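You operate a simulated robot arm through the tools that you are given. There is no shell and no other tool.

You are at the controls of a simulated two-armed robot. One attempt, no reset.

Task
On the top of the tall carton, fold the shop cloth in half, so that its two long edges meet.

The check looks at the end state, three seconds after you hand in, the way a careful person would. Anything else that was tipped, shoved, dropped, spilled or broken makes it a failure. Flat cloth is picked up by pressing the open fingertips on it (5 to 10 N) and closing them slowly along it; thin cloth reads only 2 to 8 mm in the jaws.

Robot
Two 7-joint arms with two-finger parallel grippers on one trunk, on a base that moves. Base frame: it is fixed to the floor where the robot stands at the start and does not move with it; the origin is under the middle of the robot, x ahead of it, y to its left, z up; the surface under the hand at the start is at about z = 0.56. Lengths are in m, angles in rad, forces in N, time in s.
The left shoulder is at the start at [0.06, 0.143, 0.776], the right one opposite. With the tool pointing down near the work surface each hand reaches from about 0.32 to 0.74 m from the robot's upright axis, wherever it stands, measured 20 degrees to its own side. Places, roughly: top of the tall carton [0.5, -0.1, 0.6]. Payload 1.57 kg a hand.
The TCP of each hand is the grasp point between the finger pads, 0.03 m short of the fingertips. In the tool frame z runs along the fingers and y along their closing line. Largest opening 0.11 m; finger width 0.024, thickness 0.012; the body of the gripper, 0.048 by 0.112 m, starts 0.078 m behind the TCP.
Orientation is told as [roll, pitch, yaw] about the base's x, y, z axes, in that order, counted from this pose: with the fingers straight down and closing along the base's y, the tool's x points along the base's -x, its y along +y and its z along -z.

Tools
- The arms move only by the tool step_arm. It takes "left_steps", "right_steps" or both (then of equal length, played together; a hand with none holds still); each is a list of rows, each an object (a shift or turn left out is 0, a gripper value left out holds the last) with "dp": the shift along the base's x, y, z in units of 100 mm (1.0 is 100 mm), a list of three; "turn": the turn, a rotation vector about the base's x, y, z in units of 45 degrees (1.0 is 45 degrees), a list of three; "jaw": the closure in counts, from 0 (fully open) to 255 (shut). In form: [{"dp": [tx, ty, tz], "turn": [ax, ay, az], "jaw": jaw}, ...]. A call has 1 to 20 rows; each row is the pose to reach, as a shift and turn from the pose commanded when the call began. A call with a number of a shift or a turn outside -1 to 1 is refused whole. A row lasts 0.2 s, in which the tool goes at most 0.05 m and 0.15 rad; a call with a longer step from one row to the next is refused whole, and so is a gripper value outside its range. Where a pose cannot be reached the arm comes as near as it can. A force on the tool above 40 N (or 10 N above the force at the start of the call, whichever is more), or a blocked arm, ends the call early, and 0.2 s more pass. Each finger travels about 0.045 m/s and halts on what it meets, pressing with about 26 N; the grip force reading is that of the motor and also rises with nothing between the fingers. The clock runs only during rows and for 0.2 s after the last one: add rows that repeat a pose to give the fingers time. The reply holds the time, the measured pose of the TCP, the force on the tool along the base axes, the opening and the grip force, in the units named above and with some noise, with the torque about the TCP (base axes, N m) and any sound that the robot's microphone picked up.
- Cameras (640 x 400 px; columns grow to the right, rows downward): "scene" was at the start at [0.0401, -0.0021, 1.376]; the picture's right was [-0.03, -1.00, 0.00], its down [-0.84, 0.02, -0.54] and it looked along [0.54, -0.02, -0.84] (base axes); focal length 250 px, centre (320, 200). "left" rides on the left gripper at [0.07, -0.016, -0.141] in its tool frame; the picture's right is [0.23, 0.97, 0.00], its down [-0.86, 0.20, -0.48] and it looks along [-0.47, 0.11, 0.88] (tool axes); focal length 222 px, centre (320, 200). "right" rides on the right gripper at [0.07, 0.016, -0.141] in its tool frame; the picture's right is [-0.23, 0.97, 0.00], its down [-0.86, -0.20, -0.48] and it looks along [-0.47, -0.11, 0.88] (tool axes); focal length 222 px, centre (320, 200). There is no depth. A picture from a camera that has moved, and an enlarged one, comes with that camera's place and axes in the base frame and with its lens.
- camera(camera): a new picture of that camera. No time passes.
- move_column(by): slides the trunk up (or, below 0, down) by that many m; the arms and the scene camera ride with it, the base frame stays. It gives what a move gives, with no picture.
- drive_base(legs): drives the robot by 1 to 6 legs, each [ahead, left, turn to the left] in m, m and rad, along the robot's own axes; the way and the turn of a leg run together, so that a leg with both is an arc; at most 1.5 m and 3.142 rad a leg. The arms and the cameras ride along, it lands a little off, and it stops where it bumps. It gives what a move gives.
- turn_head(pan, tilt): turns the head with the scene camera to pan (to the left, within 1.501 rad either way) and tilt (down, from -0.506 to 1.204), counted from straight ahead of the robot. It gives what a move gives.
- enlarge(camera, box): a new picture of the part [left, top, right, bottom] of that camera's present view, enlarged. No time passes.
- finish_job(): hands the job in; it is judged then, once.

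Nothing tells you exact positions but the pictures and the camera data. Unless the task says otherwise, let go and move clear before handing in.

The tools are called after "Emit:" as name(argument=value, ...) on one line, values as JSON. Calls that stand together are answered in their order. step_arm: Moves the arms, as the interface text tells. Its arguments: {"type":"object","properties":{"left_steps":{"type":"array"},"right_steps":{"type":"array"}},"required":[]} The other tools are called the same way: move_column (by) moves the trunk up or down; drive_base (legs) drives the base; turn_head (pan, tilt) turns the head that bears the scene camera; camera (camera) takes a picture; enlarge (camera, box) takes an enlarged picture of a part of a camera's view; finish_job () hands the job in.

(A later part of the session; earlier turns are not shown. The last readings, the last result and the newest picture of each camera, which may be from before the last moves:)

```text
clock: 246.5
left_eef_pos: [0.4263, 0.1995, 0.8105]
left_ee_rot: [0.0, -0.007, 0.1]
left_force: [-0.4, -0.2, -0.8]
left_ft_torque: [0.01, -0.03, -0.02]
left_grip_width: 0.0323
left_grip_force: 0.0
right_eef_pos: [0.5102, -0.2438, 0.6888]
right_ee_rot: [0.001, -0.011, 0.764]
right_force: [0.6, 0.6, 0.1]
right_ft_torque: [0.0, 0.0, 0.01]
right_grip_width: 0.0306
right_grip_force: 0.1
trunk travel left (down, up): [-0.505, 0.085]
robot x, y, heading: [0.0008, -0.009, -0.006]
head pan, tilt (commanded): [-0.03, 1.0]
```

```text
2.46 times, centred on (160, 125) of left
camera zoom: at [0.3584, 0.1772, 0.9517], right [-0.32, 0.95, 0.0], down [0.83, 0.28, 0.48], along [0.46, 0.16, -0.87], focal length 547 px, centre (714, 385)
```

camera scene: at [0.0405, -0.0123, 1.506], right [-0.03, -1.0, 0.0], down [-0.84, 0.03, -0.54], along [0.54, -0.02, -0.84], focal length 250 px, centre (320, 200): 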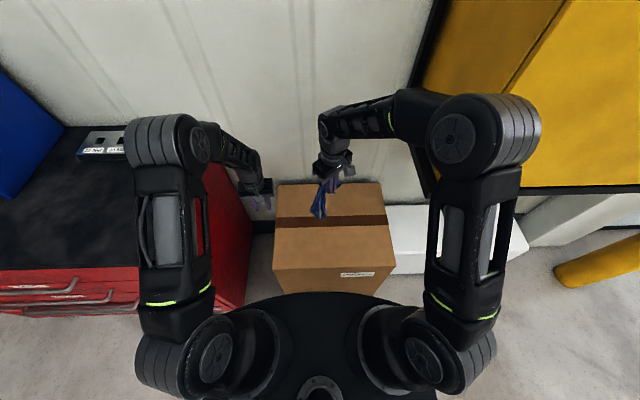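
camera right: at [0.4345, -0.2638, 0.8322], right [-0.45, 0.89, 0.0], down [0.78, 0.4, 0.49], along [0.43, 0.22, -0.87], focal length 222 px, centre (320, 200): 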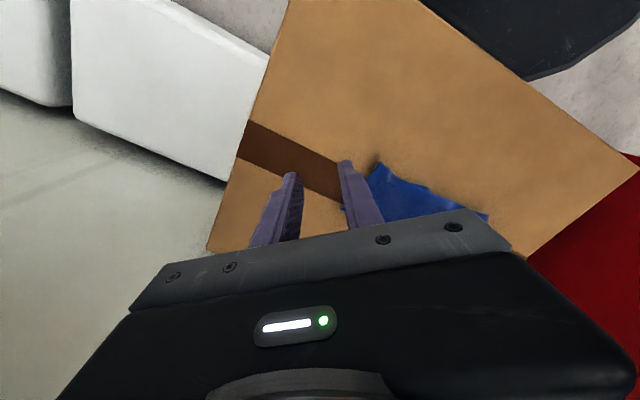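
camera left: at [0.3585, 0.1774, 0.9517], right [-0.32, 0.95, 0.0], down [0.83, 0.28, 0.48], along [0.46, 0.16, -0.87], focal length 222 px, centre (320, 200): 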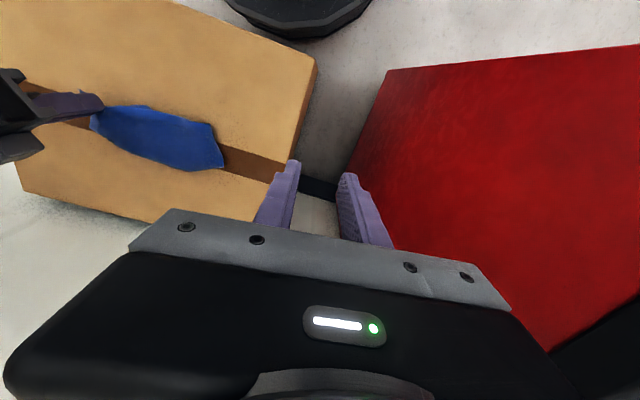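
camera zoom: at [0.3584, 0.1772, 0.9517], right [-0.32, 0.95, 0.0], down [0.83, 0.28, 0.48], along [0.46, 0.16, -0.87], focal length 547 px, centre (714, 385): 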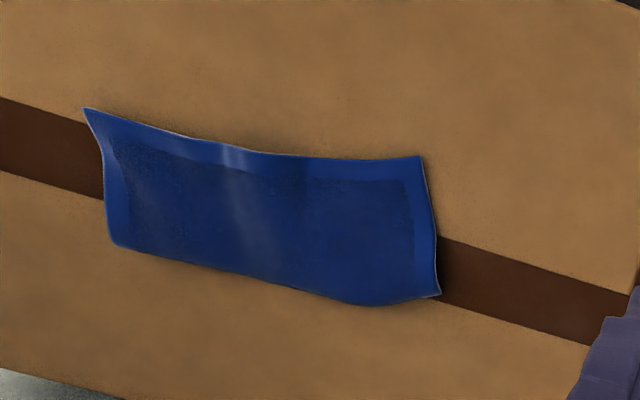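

Now it truly looks like a folded cloth: hems at left, near and right, fold along the far side. To confirm the lower layer and draw its right end straight the same way, I do the mirror move with the left hand: take the near-left corner (both layers), lift, and lay it back stretched.

Emit:
step_arm(left_steps=[{"dp": [0.1, -0.15, -0.1], "turn": [0, 0, -0.14], "jaw": 185}, {"dp": [0.2, -0.32, -0.2], "turn": [0, 0, -0.28]}, {"dp": [0.3, -0.5, -0.3], "turn": [0, 0, -0.42]}, {"dp": [0.4, -0.68, -0.4], "turn": [0, 0, -0.56]}, {"dp": [0.5, -0.84, -0.5], "turn": [0, 0, -0.7]}, {"dp": [0.57, -1.0, -0.6], "turn": [0, 0, -0.837]}])

Emit:
step_arm(left_steps=[{"dp": [0, -0.25, -0.25]}, {"dp": [0, -0.5, -0.5]}, {"dp": [0, -0.75, -0.7]}, {"dp": [0, -1.0, -0.9]}, {"dp": [0, -1.0, -1.0]}])

Emit:
step_arm(left_steps=[{"dp": [0, -0.07, -0.05]}])

Emit:
enlarge(camera="left", box=[180, 60, 460, 220])

Emit:
enlarge(camera="scene", box=[290, 195, 362, 240])

```text
clock: 247.9
left_eef_pos: [0.4861, 0.0981, 0.7491]
left_ee_rot: [-0.001, -0.007, -0.56]
left_force: [0.1, 1.2, 0.1]
left_ft_torque: [0.03, 0.0, -0.02]
left_grip_width: 0.0303
left_grip_force: 0.1
right_eef_pos: [0.5098, -0.243, 0.6891]
right_ee_rot: [-0.001, -0.011, 0.765]
right_force: [0.1, 0.4, 1.0]
right_ft_torque: [-0.01, 0.02, 0.03]
right_grip_width: 0.0302
right_grip_force: 0.0
trunk travel left (down, up): [-0.505, 0.085]
robot x, y, heading: [-0.0003, -0.0115, -0.001]
head pan, tilt (commanded): [-0.03, 1.0]
```

```text
clock: 249.1
left_eef_pos: [0.4851, -0.0023, 0.6484]
left_ee_rot: [0.001, -0.007, -0.557]
left_force: [0.7, 0.3, 0.0]
left_ft_torque: [-0.03, -0.06, -0.03]
left_grip_width: 0.0301
left_grip_force: 0.0
right_eef_pos: [0.5093, -0.2419, 0.6889]
right_ee_rot: [0.0, -0.01, 0.763]
right_force: [0.1, -0.5, -0.2]
right_ft_torque: [0.03, 0.02, 0.01]
right_grip_width: 0.0302
right_grip_force: 0.1
trunk travel left (down, up): [-0.505, 0.085]
robot x, y, heading: [0.0028, -0.0096, -0.004]
head pan, tilt (commanded): [-0.03, 1.0]
```

```text
clock: 249.5
left_eef_pos: [0.4858, -0.0076, 0.644]
left_ee_rot: [0.0, -0.007, -0.558]
left_force: [0.2, -0.4, 0.2]
left_ft_torque: [0.0, -0.03, 0.02]
left_grip_width: 0.0303
left_grip_force: 0.1
right_eef_pos: [0.5099, -0.243, 0.6896]
right_ee_rot: [-0.002, -0.01, 0.764]
right_force: [-0.1, 0.9, -0.6]
right_ft_torque: [-0.03, -0.03, -0.01]
right_grip_width: 0.0304
right_grip_force: 0.1
trunk travel left (down, up): [-0.505, 0.085]
robot x, y, heading: [0.0045, -0.012, 0.007]
head pan, tilt (commanded): [-0.03, 1.0]
```

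```text
2.29 times, centred on (320, 140) of left
camera zoom: at [0.4169, 0.0162, 0.7857], right [0.32, 0.95, 0.0], down [0.83, -0.28, 0.49], along [0.46, -0.16, -0.87], focal length 508 px, centre (320, 337)
```

zoom: 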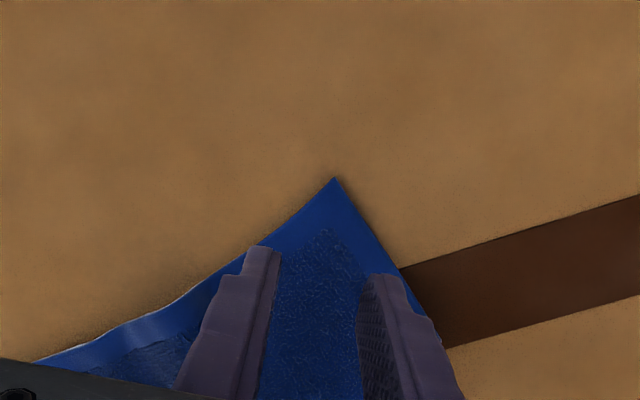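

```text
8.89 times, centred on (326, 218) of scene
camera zoom: at [0.0406, -0.0125, 1.506], right [-0.03, -1.0, 0.0], down [-0.84, 0.03, -0.54], along [0.54, -0.02, -0.84], focal length 2225 px, centre (267, 44)
```

zoom: 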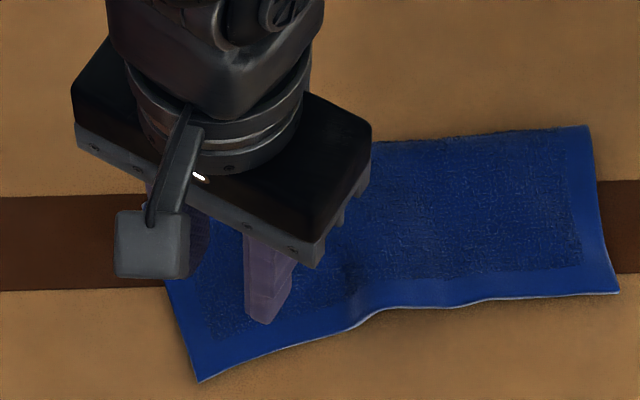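

Emit:
step_arm(left_steps=[{"dp": [-0.03, 0, -0.15]}, {"dp": [-0.03, 0, -0.3]}, {"dp": [-0.03, 0, -0.38]}, {"dp": [-0.03, 0, -0.42]}, {"dp": [-0.03, 0, -0.44]}, {"dp": [-0.03, 0, -0.455]}])

Emit:
enlarge(camera="left", box=[180, 60, 460, 220])

```text
clock: 250.9
left_eef_pos: [0.4827, -0.0088, 0.6014]
left_ee_rot: [0.0, -0.006, -0.558]
left_force: [1.1, -0.4, -0.6]
left_ft_torque: [0.0, -0.01, 0.01]
left_grip_width: 0.0306
left_grip_force: 0.0
right_eef_pos: [0.5098, -0.2432, 0.6889]
right_ee_rot: [0.0, -0.011, 0.765]
right_force: [0.4, 0.5, 0.2]
right_ft_torque: [0.02, 0.01, 0.06]
right_grip_width: 0.0302
right_grip_force: 0.0
trunk travel left (down, up): [-0.505, 0.085]
robot x, y, heading: [-0.0003, -0.0077, -0.001]
head pan, tilt (commanded): [-0.03, 1.0]
```

```text
2.29 times, centred on (320, 140) of left
camera zoom: at [0.415, 0.0157, 0.7414], right [0.32, 0.95, 0.0], down [0.83, -0.28, 0.48], along [0.46, -0.16, -0.87], focal length 508 px, centre (320, 337)
```

zoom: 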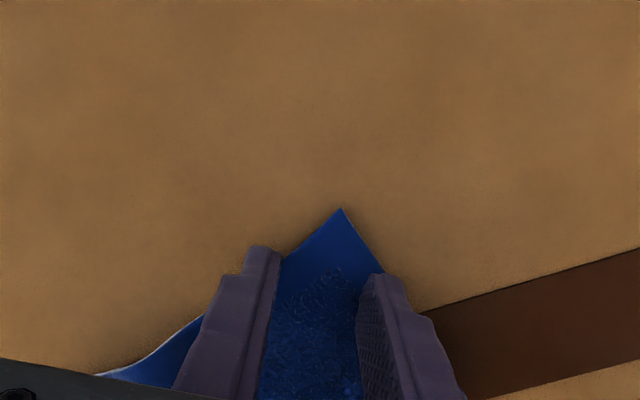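

Emit:
step_arm(left_steps=[{"dp": [0, 0, -0.02]}, {"dp": [0, 0, -0.03]}])

Emit:
step_arm(left_steps=[{"dp": [0, 0, -0.01]}, {"dp": [0, 0, -0.02]}])

```text
clock: 251.5
left_eef_pos: [0.4831, -0.0092, 0.597]
left_ee_rot: [0.0, -0.008, -0.559]
left_force: [0.8, -0.4, -0.6]
left_ft_torque: [-0.04, 0.0, -0.01]
left_grip_width: 0.03
left_grip_force: 0.0
right_eef_pos: [0.5093, -0.2435, 0.6895]
right_ee_rot: [0.0, -0.011, 0.765]
right_force: [0.2, -0.1, 0.5]
right_ft_torque: [0.04, -0.03, -0.02]
right_grip_width: 0.0301
right_grip_force: 0.1
trunk travel left (down, up): [-0.505, 0.085]
robot x, y, heading: [-0.0004, -0.0098, -0.005]
head pan, tilt (commanded): [-0.03, 1.0]
```

```text
clock: 252.1
left_eef_pos: [0.4823, -0.0093, 0.5938]
left_ee_rot: [0.001, -0.007, -0.56]
left_force: [-0.1, -0.6, 0.4]
left_ft_torque: [-0.02, 0.0, -0.03]
left_grip_width: 0.0302
left_grip_force: 0.0
right_eef_pos: [0.5098, -0.2431, 0.6886]
right_ee_rot: [-0.001, -0.012, 0.765]
right_force: [-0.4, 0.0, 0.1]
right_ft_torque: [-0.03, 0.03, 0.03]
right_grip_width: 0.0302
right_grip_force: 0.1
trunk travel left (down, up): [-0.505, 0.085]
robot x, y, heading: [0.0001, -0.0094, -0.002]
head pan, tilt (commanded): [-0.03, 1.0]
```

Only a single layer lies under this corner, so the lower layer stops short here: it is shifted to the right. I pinch the top corner alone and lift it to look underneath.

Emit:
step_arm(left_steps=[{"dp": [0, 0, -0.015]}, {"dp": [0, 0, -0.02], "jaw": 189}, {"dp": [0, 0, -0.02], "jaw": 193}, {"dp": [0, 0, -0.02], "jaw": 197}, {"dp": [0, 0, -0.02], "jaw": 201}, {"dp": [0, 0, -0.02], "jaw": 205}, {"dp": [0, 0, -0.02], "jaw": 209}, {"dp": [0, 0, -0.02], "jaw": 213}, {"dp": [0, 0, -0.02], "jaw": 218}, {"dp": [0, 0, -0.02], "jaw": 223}, {"dp": [0, 0, -0.015], "jaw": 229}, {"dp": [0, 0, -0.015], "jaw": 236}, {"dp": [0, 0, -0.015], "jaw": 243}, {"dp": [0, 0, -0.015], "jaw": 250}, {"dp": [0, 0, -0.015], "jaw": 255}, {"dp": [0, 0, -0.015], "jaw": 255}, {"dp": [0, 0, 0.1]}, {"dp": [0.03, -0.02, 0.3]}, {"dp": [0.08, -0.05, 0.5]}, {"dp": [0.14, -0.09, 0.65]}])

Emit:
step_arm(left_steps=[{"dp": [0.15, -0.06, 0.1]}, {"dp": [0.3, -0.1, 0.2]}, {"dp": [0.45, -0.15, 0.25]}, {"dp": [0.6, -0.2, 0.25]}])

Emit:
enlarge(camera="scene", box=[290, 190, 362, 240])

Emit:
camera(camera="left")

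Emit:
camera(camera="right")

```text
clock: 256.3
left_eef_pos: [0.4961, -0.0167, 0.6587]
left_ee_rot: [0.0, -0.007, -0.559]
left_force: [-1.2, 0.4, -0.1]
left_ft_torque: [0.03, -0.02, 0.0]
left_grip_width: 0.0045
left_grip_force: 25.0
right_eef_pos: [0.5091, -0.2431, 0.6894]
right_ee_rot: [0.0, -0.011, 0.764]
right_force: [0.6, 0.4, -0.1]
right_ft_torque: [-0.04, -0.01, 0.02]
right_grip_width: 0.0303
right_grip_force: 0.0
trunk travel left (down, up): [-0.505, 0.085]
robot x, y, heading: [-0.0042, -0.0083, 0.003]
head pan, tilt (commanded): [-0.03, 1.0]
```

```text
clock: 257.3
left_eef_pos: [0.5561, -0.038, 0.6845]
left_ee_rot: [-0.001, -0.007, -0.56]
left_force: [-0.4, 0.0, -0.3]
left_ft_torque: [-0.02, 0.0, 0.0]
left_grip_width: 0.0046
left_grip_force: 25.0
right_eef_pos: [0.5104, -0.2421, 0.6895]
right_ee_rot: [0.001, -0.01, 0.764]
right_force: [-0.2, 0.2, 0.3]
right_ft_torque: [0.0, -0.01, 0.0]
right_grip_width: 0.0304
right_grip_force: 0.0
trunk travel left (down, up): [-0.505, 0.085]
robot x, y, heading: [0.0009, -0.0082, 0.001]
head pan, tilt (commanded): [-0.03, 1.0]
```

```text
8.00 times, centred on (326, 215) of scene
camera zoom: at [0.0408, -0.0124, 1.506], right [-0.03, -1.0, 0.0], down [-0.84, 0.03, -0.54], along [0.54, -0.02, -0.84], focal length 2002 px, centre (272, 80)
```

zoom: 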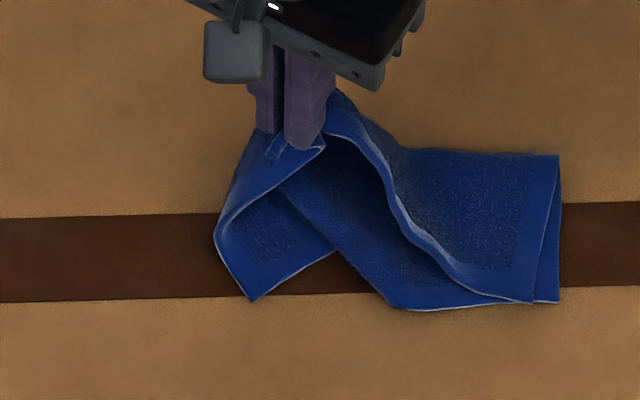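

```text
taken
camera left: at [0.4883, -0.0128, 0.8261], right [0.32, 0.95, 0.0], down [0.83, -0.28, 0.48], along [0.46, -0.16, -0.88], focal length 222 px, centre (320, 200)
```

left: 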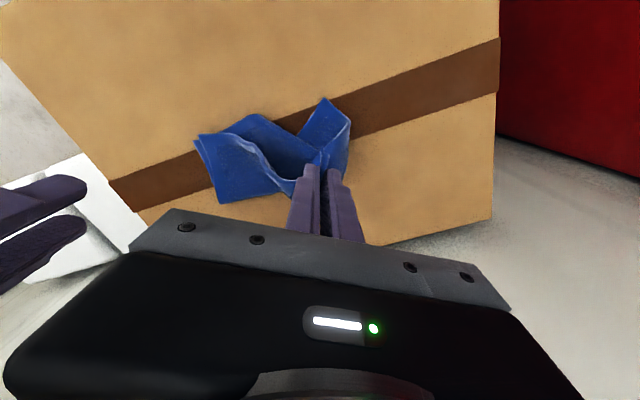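

```text
taken
camera right: at [0.4463, -0.2809, 0.8297], right [-0.51, 0.86, 0.0], down [0.75, 0.44, 0.49], along [0.42, 0.25, -0.87], focal length 222 px, centre (320, 200)
```

right: 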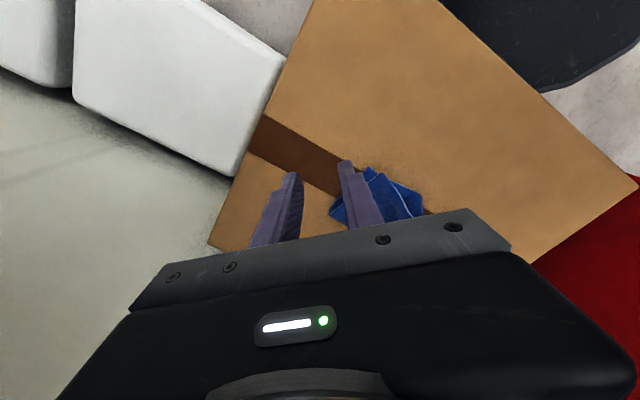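

Now I can see everything: at the right end P2 and P3 match within about a centimetre, but the lower layer has a pleat in its left half, leaving P1 short at about (0.510, -0.017). I lay the top-left corner back over to the far side, so that I can pull P1 out straight.

Emit:
step_arm(left_steps=[{"dp": [0.15, 0.08, 0]}, {"dp": [0.3, 0.15, 0]}, {"dp": [0.45, 0.22, -0.05]}, {"dp": [0.6, 0.28, -0.15]}, {"dp": [0.65, 0.3, -0.25]}, {"dp": [0.65, 0.3, -0.25], "jaw": 235}, {"dp": [0.65, 0.3, -0.25], "jaw": 210}, {"dp": [0.65, 0.3, -0.25], "jaw": 185}, {"dp": [0.65, 0.3, 0.0]}, {"dp": [0.65, 0.4, 0.25]}, {"dp": [0.5, 0.6, 0.5]}, {"dp": [0.3, 0.85, 0.6]}, {"dp": [0.1, 1.0, 0.6]}])

Emit:
enlarge(camera="scene", box=[290, 190, 362, 240])

Emit:
camera(camera="left")

```text
clock: 260.1
left_eef_pos: [0.5683, 0.0638, 0.7482]
left_ee_rot: [-0.001, -0.006, -0.559]
left_force: [0.1, 0.2, -0.2]
left_ft_torque: [0.04, 0.02, -0.02]
left_grip_width: 0.0304
left_grip_force: 0.1
right_eef_pos: [0.5102, -0.2431, 0.6894]
right_ee_rot: [0.001, -0.01, 0.763]
right_force: [-0.8, 0.9, 0.6]
right_ft_torque: [-0.03, -0.02, 0.02]
right_grip_width: 0.0305
right_grip_force: 0.0
trunk travel left (down, up): [-0.505, 0.085]
robot x, y, heading: [0.0026, -0.0103, 0.003]
head pan, tilt (commanded): [-0.03, 1.0]
```

```text
8.00 times, centred on (326, 215) of scene
camera zoom: at [0.0403, -0.0121, 1.506], right [-0.03, -1.0, 0.0], down [-0.84, 0.03, -0.54], along [0.54, -0.02, -0.84], focal length 2002 px, centre (272, 80)
```

zoom: 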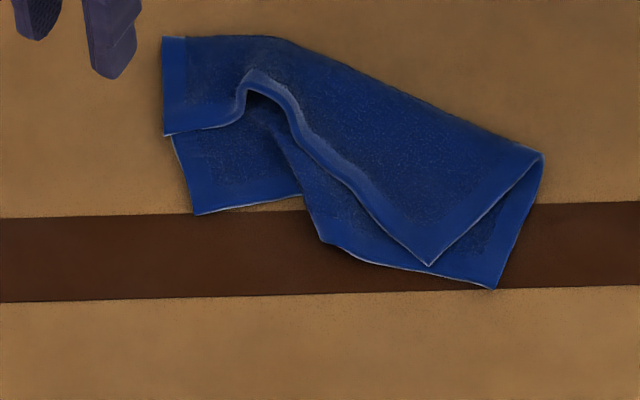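

```text
taken
camera left: at [0.4992, 0.0881, 0.8882], right [0.32, 0.95, 0.0], down [0.83, -0.28, 0.49], along [0.46, -0.16, -0.87], focal length 222 px, centre (320, 200)
```

left: 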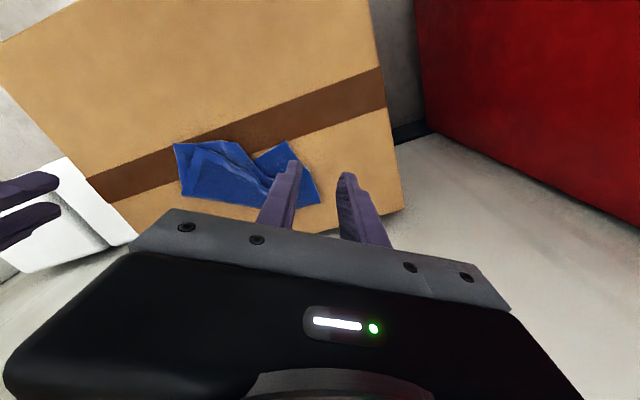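

P1 is exposed at about (0.563, 0.014) and P2 at (0.513, -0.144). I anchor the right end by resting the right fingertips on it, and bring the left hand to P1 to draw the pleat out to the left.

Emit:
step_arm(left_steps=[{"dp": [0.04, -0.16, -0.2]}, {"dp": [0.08, -0.32, -0.4]}, {"dp": [0.12, -0.48, -0.6]}, {"dp": [0.16, -0.63, -0.8]}, {"dp": [0.16, -0.65, -0.95]}, {"dp": [0.16, -0.65, -1.0]}], right_steps=[{"dp": [0.05, 0.2, 0]}, {"dp": [0.1, 0.4, 0]}, {"dp": [0.17, 0.6, -0.1]}, {"dp": [0.24, 0.8, -0.25]}, {"dp": [0.3, 0.98, -0.4]}, {"dp": [0.3, 0.98, -0.55]}])

Emit:
enlarge(camera="left", box=[180, 60, 460, 220])

Emit:
enlarge(camera="scene", box=[290, 185, 370, 235])

```text
clock: 261.5
left_eef_pos: [0.5833, -0.0009, 0.6448]
left_ee_rot: [0.0, -0.006, -0.559]
left_force: [0.1, 0.5, -0.3]
left_ft_torque: [-0.04, -0.03, 0.02]
left_grip_width: 0.0302
left_grip_force: 0.1
right_eef_pos: [0.5403, -0.1453, 0.6352]
right_ee_rot: [0.001, -0.011, 0.764]
right_force: [0.6, -0.7, 0.7]
right_ft_torque: [0.04, -0.01, -0.02]
right_grip_width: 0.0306
right_grip_force: 0.0
trunk travel left (down, up): [-0.505, 0.085]
robot x, y, heading: [-0.0001, -0.0091, 0.005]
head pan, tilt (commanded): [-0.03, 1.0]
```

```text
2.29 times, centred on (320, 140) of left
camera zoom: at [0.5147, 0.0234, 0.788], right [0.32, 0.95, 0.0], down [0.83, -0.28, 0.48], along [0.46, -0.16, -0.87], focal length 508 px, centre (320, 337)
```

zoom: 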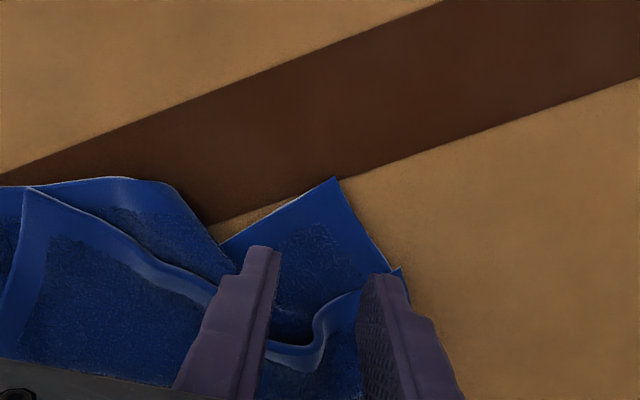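

```text
8.00 times, centred on (330, 210) of scene
camera zoom: at [0.0407, -0.0123, 1.506], right [-0.03, -1.0, 0.0], down [-0.84, 0.03, -0.54], along [0.54, -0.02, -0.84], focal length 2002 px, centre (240, 120)
```

zoom: 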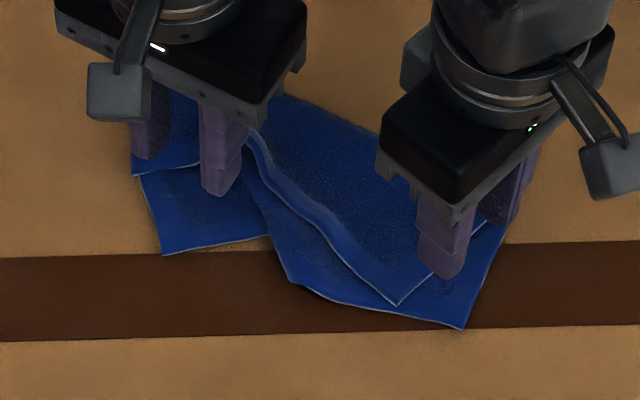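

Emit:
step_arm(left_steps=[{"dp": [-0.04, 0.03, -0.15]}, {"dp": [-0.04, 0.03, -0.3]}, {"dp": [-0.04, 0.03, -0.4]}, {"dp": [-0.04, 0.03, -0.45]}, {"dp": [-0.04, 0.03, -0.48]}], right_steps=[{"dp": [0, 0, -0.1]}, {"dp": [0, 0, -0.2]}, {"dp": [0, 0, -0.27]}, {"dp": [0, 0, -0.31]}, {"dp": [0, 0, -0.34]}])

Emit:
enlarge(camera="left", box=[180, 60, 460, 220])

```text
clock: 262.7
left_eef_pos: [0.5774, 0.0009, 0.5979]
left_ee_rot: [-0.001, -0.006, -0.558]
left_force: [0.3, 0.3, -1.0]
left_ft_torque: [-0.02, 0.0, 0.01]
left_grip_width: 0.0303
left_grip_force: 0.1
right_eef_pos: [0.5412, -0.1444, 0.6017]
right_ee_rot: [0.0, -0.011, 0.765]
right_force: [-0.3, -1.1, 0.1]
right_ft_torque: [0.03, -0.04, 0.0]
right_grip_width: 0.0302
right_grip_force: 0.0
trunk travel left (down, up): [-0.505, 0.085]
robot x, y, heading: [0.0019, -0.01, -0.002]
head pan, tilt (commanded): [-0.03, 1.0]
```

```text
2.29 times, centred on (320, 140) of left
camera zoom: at [0.51, 0.0254, 0.7384], right [0.32, 0.95, 0.0], down [0.83, -0.28, 0.48], along [0.46, -0.16, -0.87], focal length 508 px, centre (320, 337)
```

zoom: 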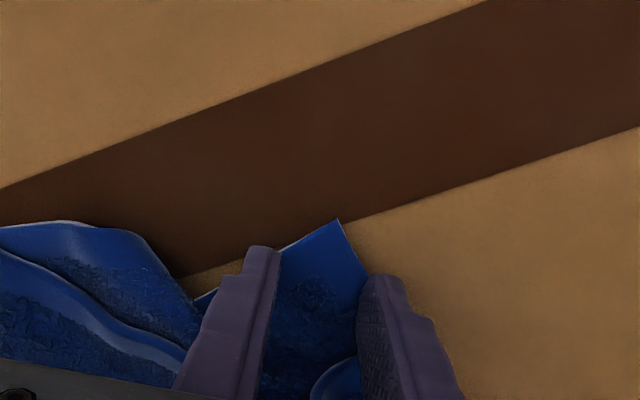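

Emit:
step_arm(left_steps=[{"dp": [0, 0, -0.03]}, {"dp": [0, 0, -0.045]}, {"dp": [0, 0, -0.055], "jaw": 189}, {"dp": [0, 0, -0.055], "jaw": 193}, {"dp": [0, 0, -0.055], "jaw": 197}, {"dp": [0, 0, -0.055], "jaw": 201}, {"dp": [0, 0, -0.055], "jaw": 205}, {"dp": [0, 0, -0.055], "jaw": 209}, {"dp": [0, 0, -0.055], "jaw": 214}, {"dp": [0, 0, -0.055], "jaw": 219}, {"dp": [0, 0, -0.05], "jaw": 224}, {"dp": [0, 0, -0.05], "jaw": 230}, {"dp": [0, 0, -0.05], "jaw": 237}, {"dp": [0, 0, -0.05], "jaw": 244}, {"dp": [0, 0, -0.05], "jaw": 250}, {"dp": [0, 0, -0.05], "jaw": 255}, {"dp": [0, 0, -0.05], "jaw": 255}], right_steps=[{"dp": [0, 0, -0.02]}, {"dp": [0, 0, -0.03]}, {"dp": [0, 0, -0.035]}, {"dp": [0, 0, -0.035]}, {"dp": [0, 0, -0.035]}, {"dp": [0, 0, -0.035]}, {"dp": [0, 0, -0.035]}, {"dp": [0, 0, -0.035]}, {"dp": [0, 0, -0.035]}, {"dp": [0, 0, -0.035]}, {"dp": [0, 0, -0.035]}, {"dp": [0, 0, -0.035]}, {"dp": [0, 0, -0.035]}, {"dp": [0, 0, -0.035]}, {"dp": [0, 0, -0.035]}, {"dp": [0, 0, -0.035]}, {"dp": [0, 0, -0.035]}])

Emit:
enlarge(camera="left", box=[180, 60, 460, 220])

```text
clock: 266.3
left_eef_pos: [0.5788, 0.0001, 0.5931]
left_ee_rot: [0.001, -0.01, -0.558]
left_force: [-0.2, 0.6, 9.0]
left_ft_torque: [0.02, 0.0, 0.0]
left_grip_width: 0.0034
left_grip_force: 23.7
right_eef_pos: [0.5404, -0.1446, 0.5988]
right_ee_rot: [0.0, -0.009, 0.764]
right_force: [-0.2, -0.6, 0.5]
right_ft_torque: [0.01, -0.02, 0.0]
right_grip_width: 0.0305
right_grip_force: 0.1
trunk travel left (down, up): [-0.505, 0.085]
robot x, y, heading: [-0.0004, -0.0047, -0.004]
head pan, tilt (commanded): [-0.03, 1.0]
```

```text
2.29 times, centred on (320, 140) of left
camera zoom: at [0.5102, 0.0255, 0.7342], right [0.32, 0.95, 0.0], down [0.83, -0.28, 0.49], along [0.46, -0.16, -0.87], focal length 508 px, centre (320, 337)
```

zoom: 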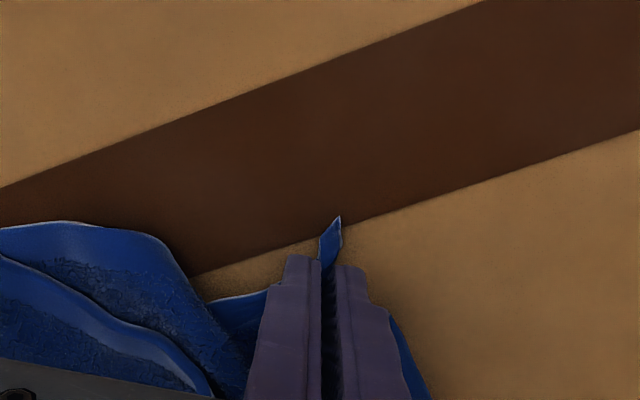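

P1 is held alone (3.4 mm). I press the right hand down lightly as the anchor and pull P1 left along the edge line to take out the pleat.

Emit:
step_arm(left_steps=[{"dp": [0, 0, 0.03]}, {"dp": [0, 0, 0.05]}, {"dp": [0.02, 0.07, 0.06]}, {"dp": [0.05, 0.15, 0.06]}, {"dp": [0.08, 0.24, 0.06]}, {"dp": [0.11, 0.33, 0.06]}, {"dp": [0.14, 0.42, 0.06]}, {"dp": [0.16, 0.5, 0.06]}], right_steps=[{"dp": [0, 0, -0.015]}, {"dp": [0, 0, -0.025]}, {"dp": [0, 0, -0.025]}, {"dp": [0, 0, -0.025]}, {"dp": [0, 0, -0.025]}, {"dp": [0, 0, -0.025]}, {"dp": [0, 0, -0.025]}, {"dp": [0, 0, -0.025]}])

Emit:
enlarge(camera="scene", box=[285, 185, 365, 235])

Emit:
camera(camera="left")

Emit:
camera(camera="right")

```text
clock: 268.1
left_eef_pos: [0.5943, 0.0509, 0.5985]
left_ee_rot: [0.002, -0.006, -0.56]
left_force: [-0.8, -2.8, 0.4]
left_ft_torque: [-0.05, 0.05, -0.03]
left_grip_width: 0.0032
left_grip_force: 24.4
right_eef_pos: [0.5397, -0.1434, 0.5948]
right_ee_rot: [0.001, -0.009, 0.765]
right_force: [0.9, 2.0, 3.8]
right_ft_torque: [0.02, -0.09, 0.02]
right_grip_width: 0.0297
right_grip_force: 0.0
trunk travel left (down, up): [-0.505, 0.085]
robot x, y, heading: [0.002, -0.0082, -0.003]
head pan, tilt (commanded): [-0.03, 1.0]
```

```text
8.00 times, centred on (325, 210) of scene
camera zoom: at [0.0403, -0.0122, 1.506], right [-0.03, -1.0, 0.0], down [-0.84, 0.03, -0.54], along [0.54, -0.02, -0.84], focal length 2002 px, centre (280, 120)
```

zoom: 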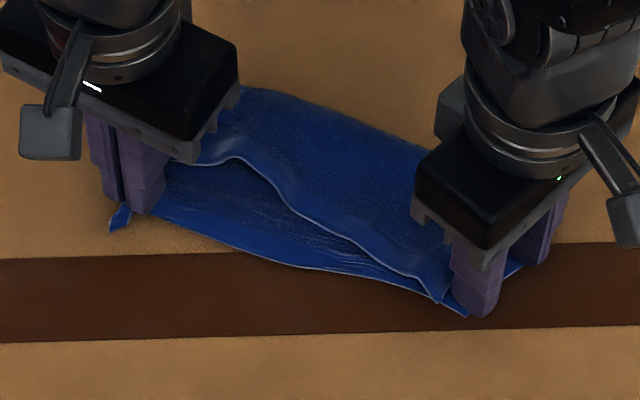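

```text
taken
camera left: at [0.5262, 0.074, 0.74], right [0.32, 0.95, 0.0], down [0.83, -0.28, 0.48], along [0.46, -0.16, -0.87], focal length 222 px, centre (320, 200)
```

left: 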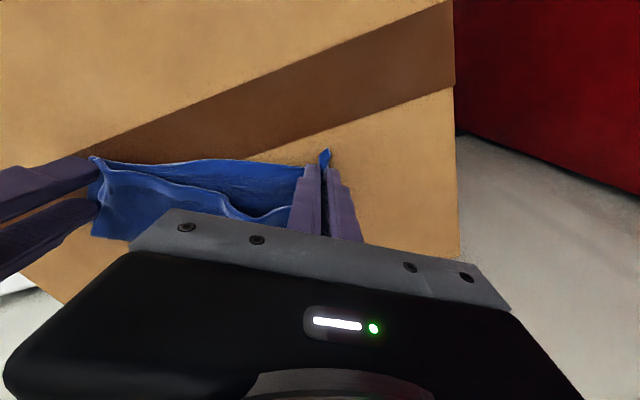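

```text
taken
camera right: at [0.4759, -0.1822, 0.7355], right [-0.51, 0.86, 0.0], down [0.75, 0.44, 0.49], along [0.42, 0.25, -0.87], focal length 222 px, centre (320, 200)
```

right: 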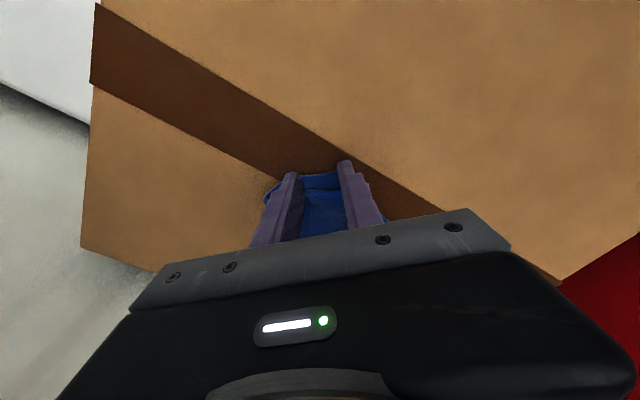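

The pleat is out: the lower long edge now runs straight from P2 to P1. I set P1 down and release both hands.

Emit:
step_arm(left_steps=[{"dp": [0, 0, -0.03]}, {"dp": [0, 0, -0.05], "jaw": 240}, {"dp": [0, 0, -0.05], "jaw": 225}, {"dp": [0, 0, -0.05], "jaw": 210}, {"dp": [0, 0, -0.05], "jaw": 195}, {"dp": [0, 0, -0.05], "jaw": 185}, {"dp": [0, 0, 0.15]}, {"dp": [0, 0, 0.35]}, {"dp": [0, 0.05, 0.6]}, {"dp": [0, 0.3, 0.8]}, {"dp": [0, 0.6, 0.95]}, {"dp": [0, 0.9, 1.0]}], right_steps=[{"dp": [0, 0, 0]}, {"dp": [0, 0, 0]}, {"dp": [0, 0, 0]}, {"dp": [0, 0, 0]}, {"dp": [0, 0, 0.02]}, {"dp": [0, 0, 0.06]}, {"dp": [0, 0, 0.2]}, {"dp": [0, 0, 0.4]}, {"dp": [0, -0.1, 0.6]}, {"dp": [0, -0.4, 0.8]}, {"dp": [0, -0.7, 0.9]}, {"dp": [0, -1.0, 0.9]}])

Emit:
enlarge(camera="scene", box=[290, 190, 354, 235])

Emit:
camera(camera="left")

Emit:
camera(camera="right")

```text
clock: 270.7
left_eef_pos: [0.5919, 0.1396, 0.6971]
left_ee_rot: [0.001, -0.008, -0.559]
left_force: [0.3, -0.4, -0.1]
left_ft_torque: [-0.03, 0.02, 0.0]
left_grip_width: 0.0304
left_grip_force: 0.0
right_eef_pos: [0.539, -0.2442, 0.6838]
right_ee_rot: [0.0, -0.011, 0.765]
right_force: [-1.1, 0.3, -0.5]
right_ft_torque: [0.02, 0.0, 0.02]
right_grip_width: 0.0305
right_grip_force: 0.0
trunk travel left (down, up): [-0.505, 0.085]
robot x, y, heading: [0.0006, -0.0083, -0.005]
head pan, tilt (commanded): [-0.03, 1.0]
```

```text
8.89 times, centred on (322, 212) of scene
camera zoom: at [0.0405, -0.0123, 1.506], right [-0.03, -1.0, 0.0], down [-0.84, 0.03, -0.54], along [0.54, -0.02, -0.84], focal length 2225 px, centre (302, 89)
```

zoom: 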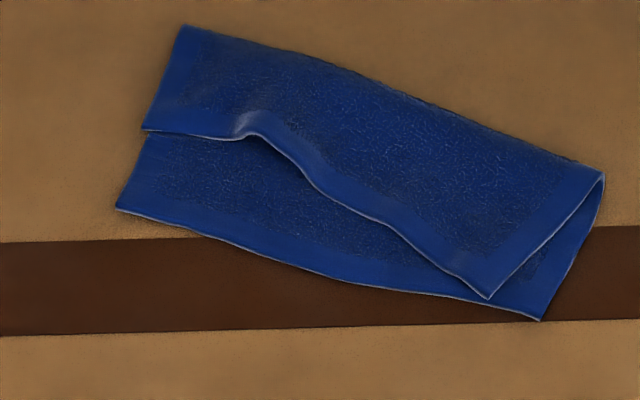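

```text
taken
camera left: at [0.5239, 0.1642, 0.8393], right [0.32, 0.95, 0.0], down [0.83, -0.28, 0.48], along [0.46, -0.16, -0.87], focal length 222 px, centre (320, 200)
```

left: 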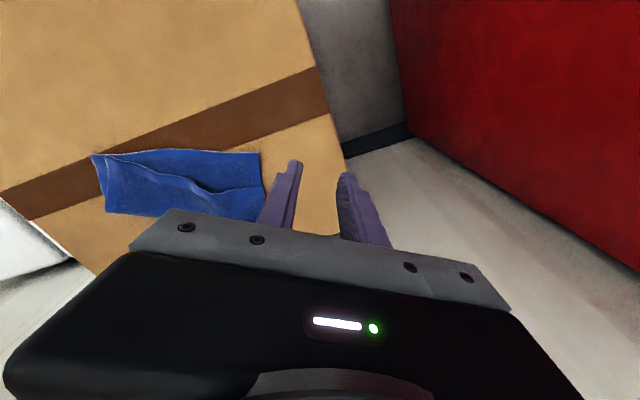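

```text
taken
camera right: at [0.4753, -0.2821, 0.8248], right [-0.51, 0.86, 0.0], down [0.75, 0.44, 0.49], along [0.42, 0.25, -0.87], focal length 222 px, centre (320, 200)
```

right: 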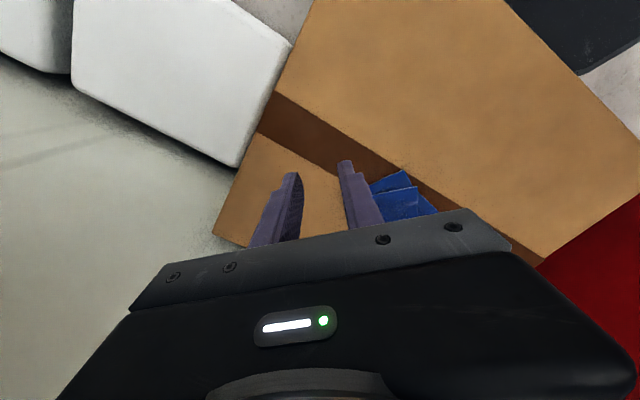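

This is a beautifully clean state: lower corners P1 (0.580, 0.063) and P2 (0.513, -0.139), upper corners P4 (0.621, 0.049) and P3 (0.523, -0.115), fold along the far side. All that remains is to place P4 on P1 and P3 on P2, and I start with P4.

Emit:
step_arm(left_steps=[{"dp": [0.08, -0.2, 0], "turn": [0, 0, -0.11]}, {"dp": [0.16, -0.4, 0], "turn": [0, 0, -0.22]}, {"dp": [0.24, -0.6, -0.1], "turn": [0, 0, -0.33]}, {"dp": [0.32, -0.8, -0.2], "turn": [0, 0, -0.44]}, {"dp": [0.4, -1.0, -0.3], "turn": [0, 0, -0.551]}])

Emit:
step_arm(left_steps=[{"dp": [0.036, -0.13, -0.1]}, {"dp": [0.036, -0.13, -0.25]}])

Emit:
enlarge(camera="left", box=[180, 60, 460, 220])

Emit:
enlarge(camera="scene", box=[285, 180, 365, 235])

```text
clock: 271.9
left_eef_pos: [0.6349, 0.0392, 0.6685]
left_ee_rot: [0.001, -0.007, -0.994]
left_force: [-1.1, 0.6, 0.2]
left_ft_torque: [-0.04, 0.01, -0.01]
left_grip_width: 0.0306
left_grip_force: 0.2
right_eef_pos: [0.5393, -0.245, 0.684]
right_ee_rot: [0.001, -0.01, 0.765]
right_force: [0.7, -1.3, -0.2]
right_ft_torque: [-0.01, 0.02, -0.03]
right_grip_width: 0.0304
right_grip_force: 0.1
trunk travel left (down, up): [-0.505, 0.085]
robot x, y, heading: [0.0023, -0.0104, 0.0]
head pan, tilt (commanded): [-0.03, 1.0]
```

```text
clock: 272.5
left_eef_pos: [0.6379, 0.0279, 0.6432]
left_ee_rot: [0.001, -0.006, -0.99]
left_force: [-1.6, -0.6, -0.5]
left_ft_torque: [-0.02, 0.0, 0.01]
left_grip_width: 0.0304
left_grip_force: 0.1
right_eef_pos: [0.5385, -0.2442, 0.6833]
right_ee_rot: [0.0, -0.009, 0.763]
right_force: [0.6, -1.3, 0.7]
right_ft_torque: [0.01, -0.02, 0.0]
right_grip_width: 0.0304
right_grip_force: 0.0
trunk travel left (down, up): [-0.505, 0.085]
robot x, y, heading: [-0.0014, -0.0099, 0.006]
head pan, tilt (commanded): [-0.03, 1.0]
```

```text
2.29 times, centred on (320, 140) of left
camera zoom: at [0.5856, 0.0783, 0.7843], right [0.69, 0.72, 0.0], down [0.63, -0.6, 0.48], along [0.35, -0.34, -0.87], focal length 508 px, centre (320, 337)
```

zoom: 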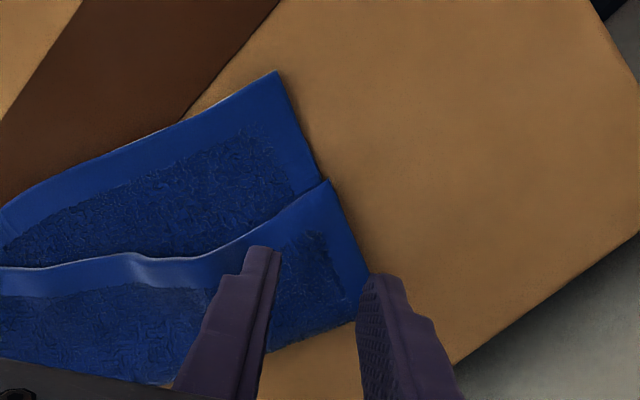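

```text
7.27 times, centred on (325, 208) of scene
camera zoom: at [0.0408, -0.0123, 1.506], right [-0.03, -1.0, 0.0], down [-0.84, 0.03, -0.54], along [0.54, -0.02, -0.84], focal length 1820 px, centre (284, 146)
```

zoom: 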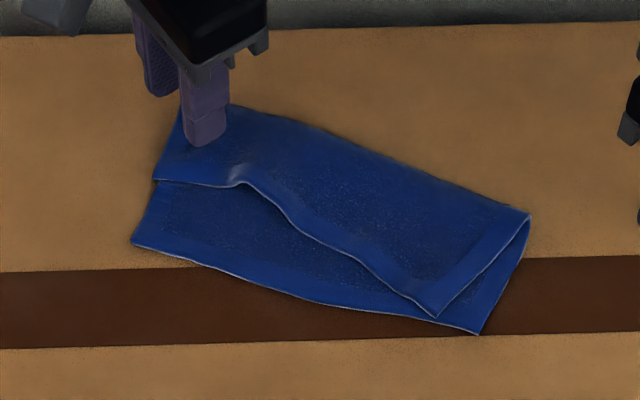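

Emit:
step_arm(left_steps=[{"dp": [0.01, -0.03, -0.15]}, {"dp": [0.01, -0.03, -0.3]}, {"dp": [0.01, -0.03, -0.38]}, {"dp": [0.01, -0.03, -0.42]}, {"dp": [0.01, -0.03, -0.44]}])

Emit:
enlarge(camera="left", box=[180, 60, 460, 220])

```text
clock: 273.7
left_eef_pos: [0.6393, 0.0241, 0.5994]
left_ee_rot: [0.001, -0.007, -0.992]
left_force: [0.2, 0.6, 0.1]
left_ft_torque: [-0.02, 0.0, 0.01]
left_grip_width: 0.0305
left_grip_force: 0.0
right_eef_pos: [0.5413, -0.2436, 0.6837]
right_ee_rot: [0.001, -0.012, 0.765]
right_force: [0.0, 0.4, -0.3]
right_ft_torque: [-0.01, 0.0, -0.04]
right_grip_width: 0.0303
right_grip_force: 0.0
trunk travel left (down, up): [-0.505, 0.085]
robot x, y, heading: [0.0005, -0.0067, -0.003]
head pan, tilt (commanded): [-0.03, 1.0]
```

```text
2.29 times, centred on (320, 140) of left
camera zoom: at [0.5869, 0.076, 0.7402], right [0.69, 0.72, 0.0], down [0.63, -0.6, 0.48], along [0.35, -0.34, -0.87], focal length 508 px, centre (320, 337)
```

zoom: 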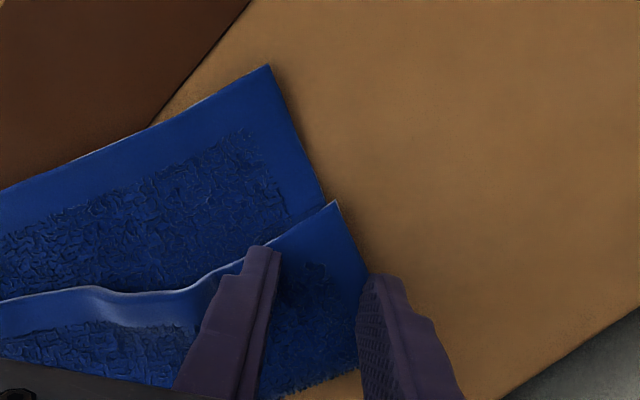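

Emit:
step_arm(left_steps=[{"dp": [0, 0, -0.015]}, {"dp": [0, 0, -0.025]}, {"dp": [0, 0, -0.03]}])

```text
clock: 274.5
left_eef_pos: [0.6396, 0.025, 0.5971]
left_ee_rot: [0.0, -0.007, -0.991]
left_force: [0.0, 0.4, 3.2]
left_ft_torque: [0.04, -0.01, 0.0]
left_grip_width: 0.0303
left_grip_force: 0.0
right_eef_pos: [0.5398, -0.2457, 0.6843]
right_ee_rot: [-0.001, -0.009, 0.763]
right_force: [-0.2, -0.2, 0.3]
right_ft_torque: [0.03, -0.03, -0.02]
right_grip_width: 0.0304
right_grip_force: 0.1
trunk travel left (down, up): [-0.505, 0.085]
robot x, y, heading: [0.0003, -0.0103, -0.004]
head pan, tilt (commanded): [-0.03, 1.0]
```

Emit:
step_arm(left_steps=[{"dp": [0, 0, 0], "jaw": 189}, {"dp": [0, 0, 0], "jaw": 193}, {"dp": [0, 0, 0], "jaw": 197}, {"dp": [0, 0, 0], "jaw": 201}, {"dp": [0, 0, 0.003], "jaw": 205}, {"dp": [0, 0, 0.006], "jaw": 209}, {"dp": [0, 0, 0.01], "jaw": 214}])

Emit:
enlarge(camera="left", box=[180, 60, 460, 220])

```text
clock: 276.1
left_eef_pos: [0.6396, 0.0238, 0.5976]
left_ee_rot: [0.0, -0.007, -0.992]
left_force: [-0.9, -0.4, 2.3]
left_ft_torque: [-0.04, 0.0, 0.01]
left_grip_width: 0.018
left_grip_force: 0.5
right_eef_pos: [0.5395, -0.2439, 0.6846]
right_ee_rot: [-0.001, -0.01, 0.764]
right_force: [1.1, -1.0, -0.2]
right_ft_torque: [0.01, 0.01, -0.01]
right_grip_width: 0.0303
right_grip_force: 0.1
trunk travel left (down, up): [-0.505, 0.085]
robot x, y, heading: [-0.0023, -0.01, -0.004]
head pan, tilt (commanded): [-0.03, 1.0]
```

```text
2.29 times, centred on (320, 140) of left
camera zoom: at [0.587, 0.0757, 0.7385], right [0.69, 0.72, 0.0], down [0.63, -0.6, 0.48], along [0.35, -0.34, -0.87], focal length 508 px, centre (320, 337)
```

zoom: 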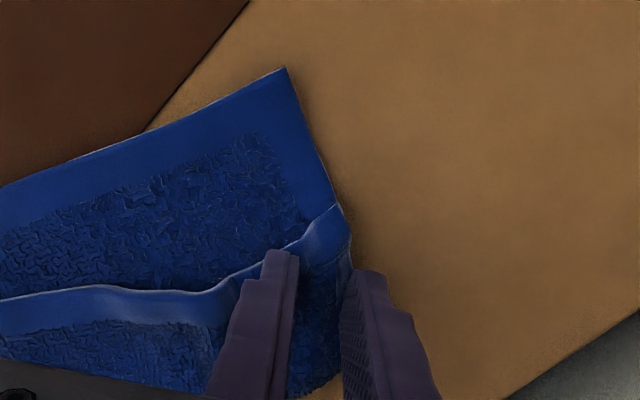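

Emit:
step_arm(left_steps=[{"dp": [0, 0, 0.005], "jaw": 218}, {"dp": [0, 0, 0.015], "jaw": 223}, {"dp": [0, 0, 0.025], "jaw": 229}, {"dp": [0, 0, 0.03], "jaw": 236}, {"dp": [0, 0, 0.03], "jaw": 243}, {"dp": [0, 0, 0.03], "jaw": 250}, {"dp": [0, 0, 0.03], "jaw": 255}, {"dp": [0, 0, 0.03], "jaw": 255}, {"dp": [0, 0, 0.03], "jaw": 255}])

Emit:
enlarge(camera="left", box=[180, 60, 460, 220])

```text
clock: 278.1
left_eef_pos: [0.6392, 0.0242, 0.5995]
left_ee_rot: [0.001, -0.008, -0.991]
left_force: [-0.2, 0.8, 0.0]
left_ft_torque: [-0.01, 0.0, 0.0]
left_grip_width: 0.0058
left_grip_force: 25.9
right_eef_pos: [0.5384, -0.2434, 0.6841]
right_ee_rot: [0.0, -0.009, 0.765]
right_force: [0.2, 0.5, 0.4]
right_ft_torque: [0.01, -0.01, -0.03]
right_grip_width: 0.0305
right_grip_force: 0.0
trunk travel left (down, up): [-0.505, 0.085]
robot x, y, heading: [0.0001, -0.0096, -0.003]
head pan, tilt (commanded): [-0.03, 1.0]
```

```text
2.29 times, centred on (320, 140) of left
camera zoom: at [0.5865, 0.0757, 0.7408], right [0.69, 0.72, 0.0], down [0.63, -0.6, 0.48], along [0.35, -0.34, -0.87], focal length 508 px, centre (320, 337)
```

zoom: 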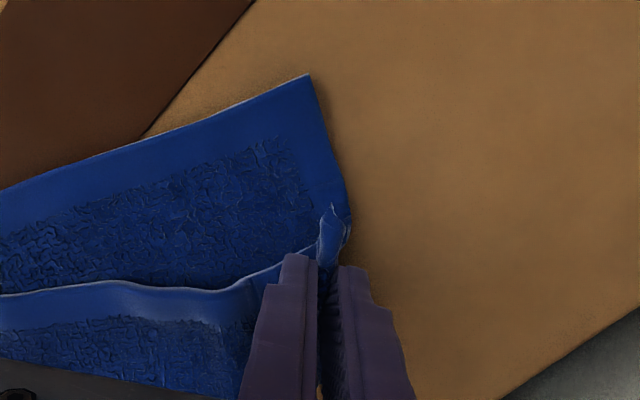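

Emit:
step_arm(left_steps=[{"dp": [-0.02, 0.01, 0.1]}, {"dp": [-0.05, 0.02, 0.2]}, {"dp": [-0.08, 0.03, 0.28]}])

Emit:
enlarge(camera="left", box=[180, 60, 460, 220])

Emit:
enlarge(camera="scene", box=[285, 180, 365, 235])

```text
clock: 278.9
left_eef_pos: [0.6303, 0.0267, 0.6276]
left_ee_rot: [0.0, -0.007, -0.992]
left_force: [-0.7, 0.1, -0.1]
left_ft_torque: [-0.01, -0.04, 0.03]
left_grip_width: 0.0056
left_grip_force: 25.8
right_eef_pos: [0.5389, -0.2441, 0.6845]
right_ee_rot: [0.0, -0.01, 0.764]
right_force: [-0.2, 0.0, -0.1]
right_ft_torque: [0.0, -0.02, -0.01]
right_grip_width: 0.0304
right_grip_force: 0.1
trunk travel left (down, up): [-0.505, 0.085]
robot x, y, heading: [0.0017, -0.0105, -0.001]
head pan, tilt (commanded): [-0.03, 1.0]
```

```text
2.29 times, centred on (320, 140) of left
camera zoom: at [0.578, 0.0794, 0.769], right [0.69, 0.72, 0.0], down [0.63, -0.6, 0.48], along [0.35, -0.34, -0.87], focal length 508 px, centre (320, 337)
```

zoom: 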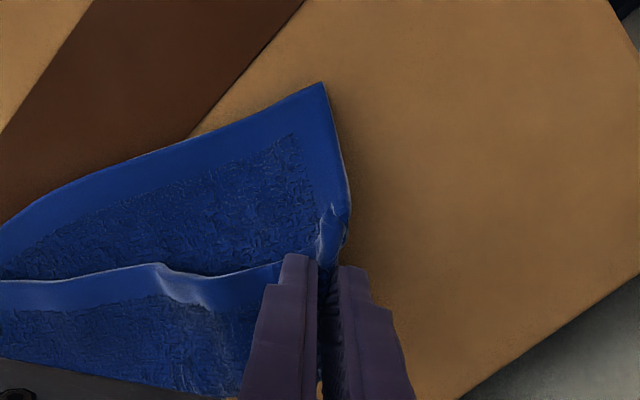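

```text
7.27 times, centred on (325, 208) of scene
camera zoom: at [0.0405, -0.0123, 1.506], right [-0.03, -1.0, 0.0], down [-0.84, 0.03, -0.54], along [0.54, -0.02, -0.84], focal length 1820 px, centre (284, 146)
```

zoom: 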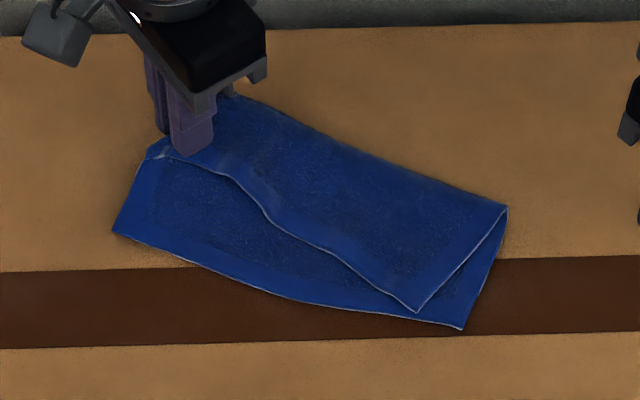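

The base's short edge got caught too (5.6 mm). I release; the slack in the top layer forms a raised wave near its edge, which I can straddle and grip without pressing on the layer beneath.

Emit:
step_arm(left_steps=[{"dp": [0.03, -0.01, -0.1]}, {"dp": [0.06, -0.02, -0.2]}, {"dp": [0.08, -0.03, -0.28]}, {"dp": [0.08, -0.03, -0.29], "jaw": 240}, {"dp": [0.08, -0.03, -0.29], "jaw": 225}, {"dp": [0.08, -0.03, -0.29], "jaw": 210}, {"dp": [0.08, -0.03, -0.29], "jaw": 195}, {"dp": [0.08, -0.03, -0.29], "jaw": 180}, {"dp": [0.08, -0.03, -0.1]}, {"dp": [0.08, -0.03, 0.1]}, {"dp": [0.08, 0.1, 0.3]}, {"dp": [0.0, 0.4, 0.5]}, {"dp": [-0.1, 0.7, 0.6]}, {"dp": [-0.2, 1.0, 0.6]}])

Emit:
enlarge(camera="scene", box=[290, 190, 354, 235])

Emit:
enlarge(camera="left", box=[60, 120, 320, 240])

```text
clock: 281.9
left_eef_pos: [0.6118, 0.1258, 0.688]
left_ee_rot: [-0.001, -0.008, -0.99]
left_force: [0.2, 0.4, -0.5]
left_ft_torque: [0.01, 0.0, -0.02]
left_grip_width: 0.0324
left_grip_force: 0.0
right_eef_pos: [0.5389, -0.2441, 0.6848]
right_ee_rot: [0.0, -0.011, 0.765]
right_force: [0.4, 0.4, -0.1]
right_ft_torque: [0.02, 0.01, -0.01]
right_grip_width: 0.0303
right_grip_force: 0.1
trunk travel left (down, up): [-0.505, 0.085]
robot x, y, heading: [-0.0006, -0.0092, 0.001]
head pan, tilt (commanded): [-0.03, 1.0]
```

```text
8.89 times, centred on (322, 212) of scene
camera zoom: at [0.0404, -0.0119, 1.506], right [-0.03, -1.0, 0.0], down [-0.84, 0.03, -0.54], along [0.54, -0.02, -0.84], focal length 2225 px, centre (302, 89)
```

zoom: 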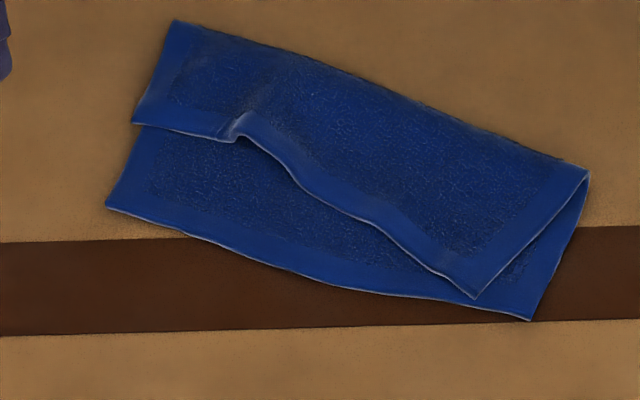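

```text
2.46 times, centred on (190, 180) of left
camera zoom: at [0.5591, 0.1775, 0.8296], right [0.69, 0.72, 0.0], down [0.63, -0.6, 0.49], along [0.35, -0.34, -0.87], focal length 547 px, centre (640, 249)
```

zoom: 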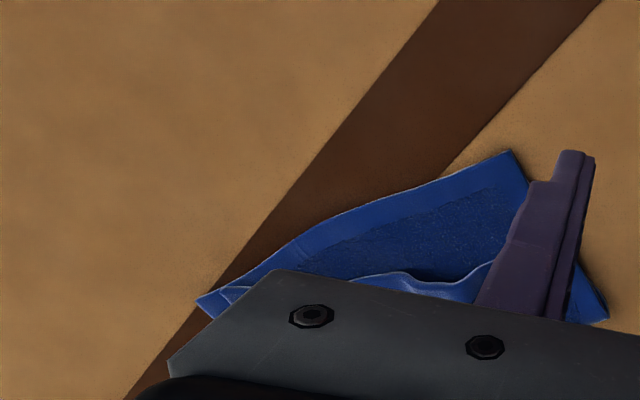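

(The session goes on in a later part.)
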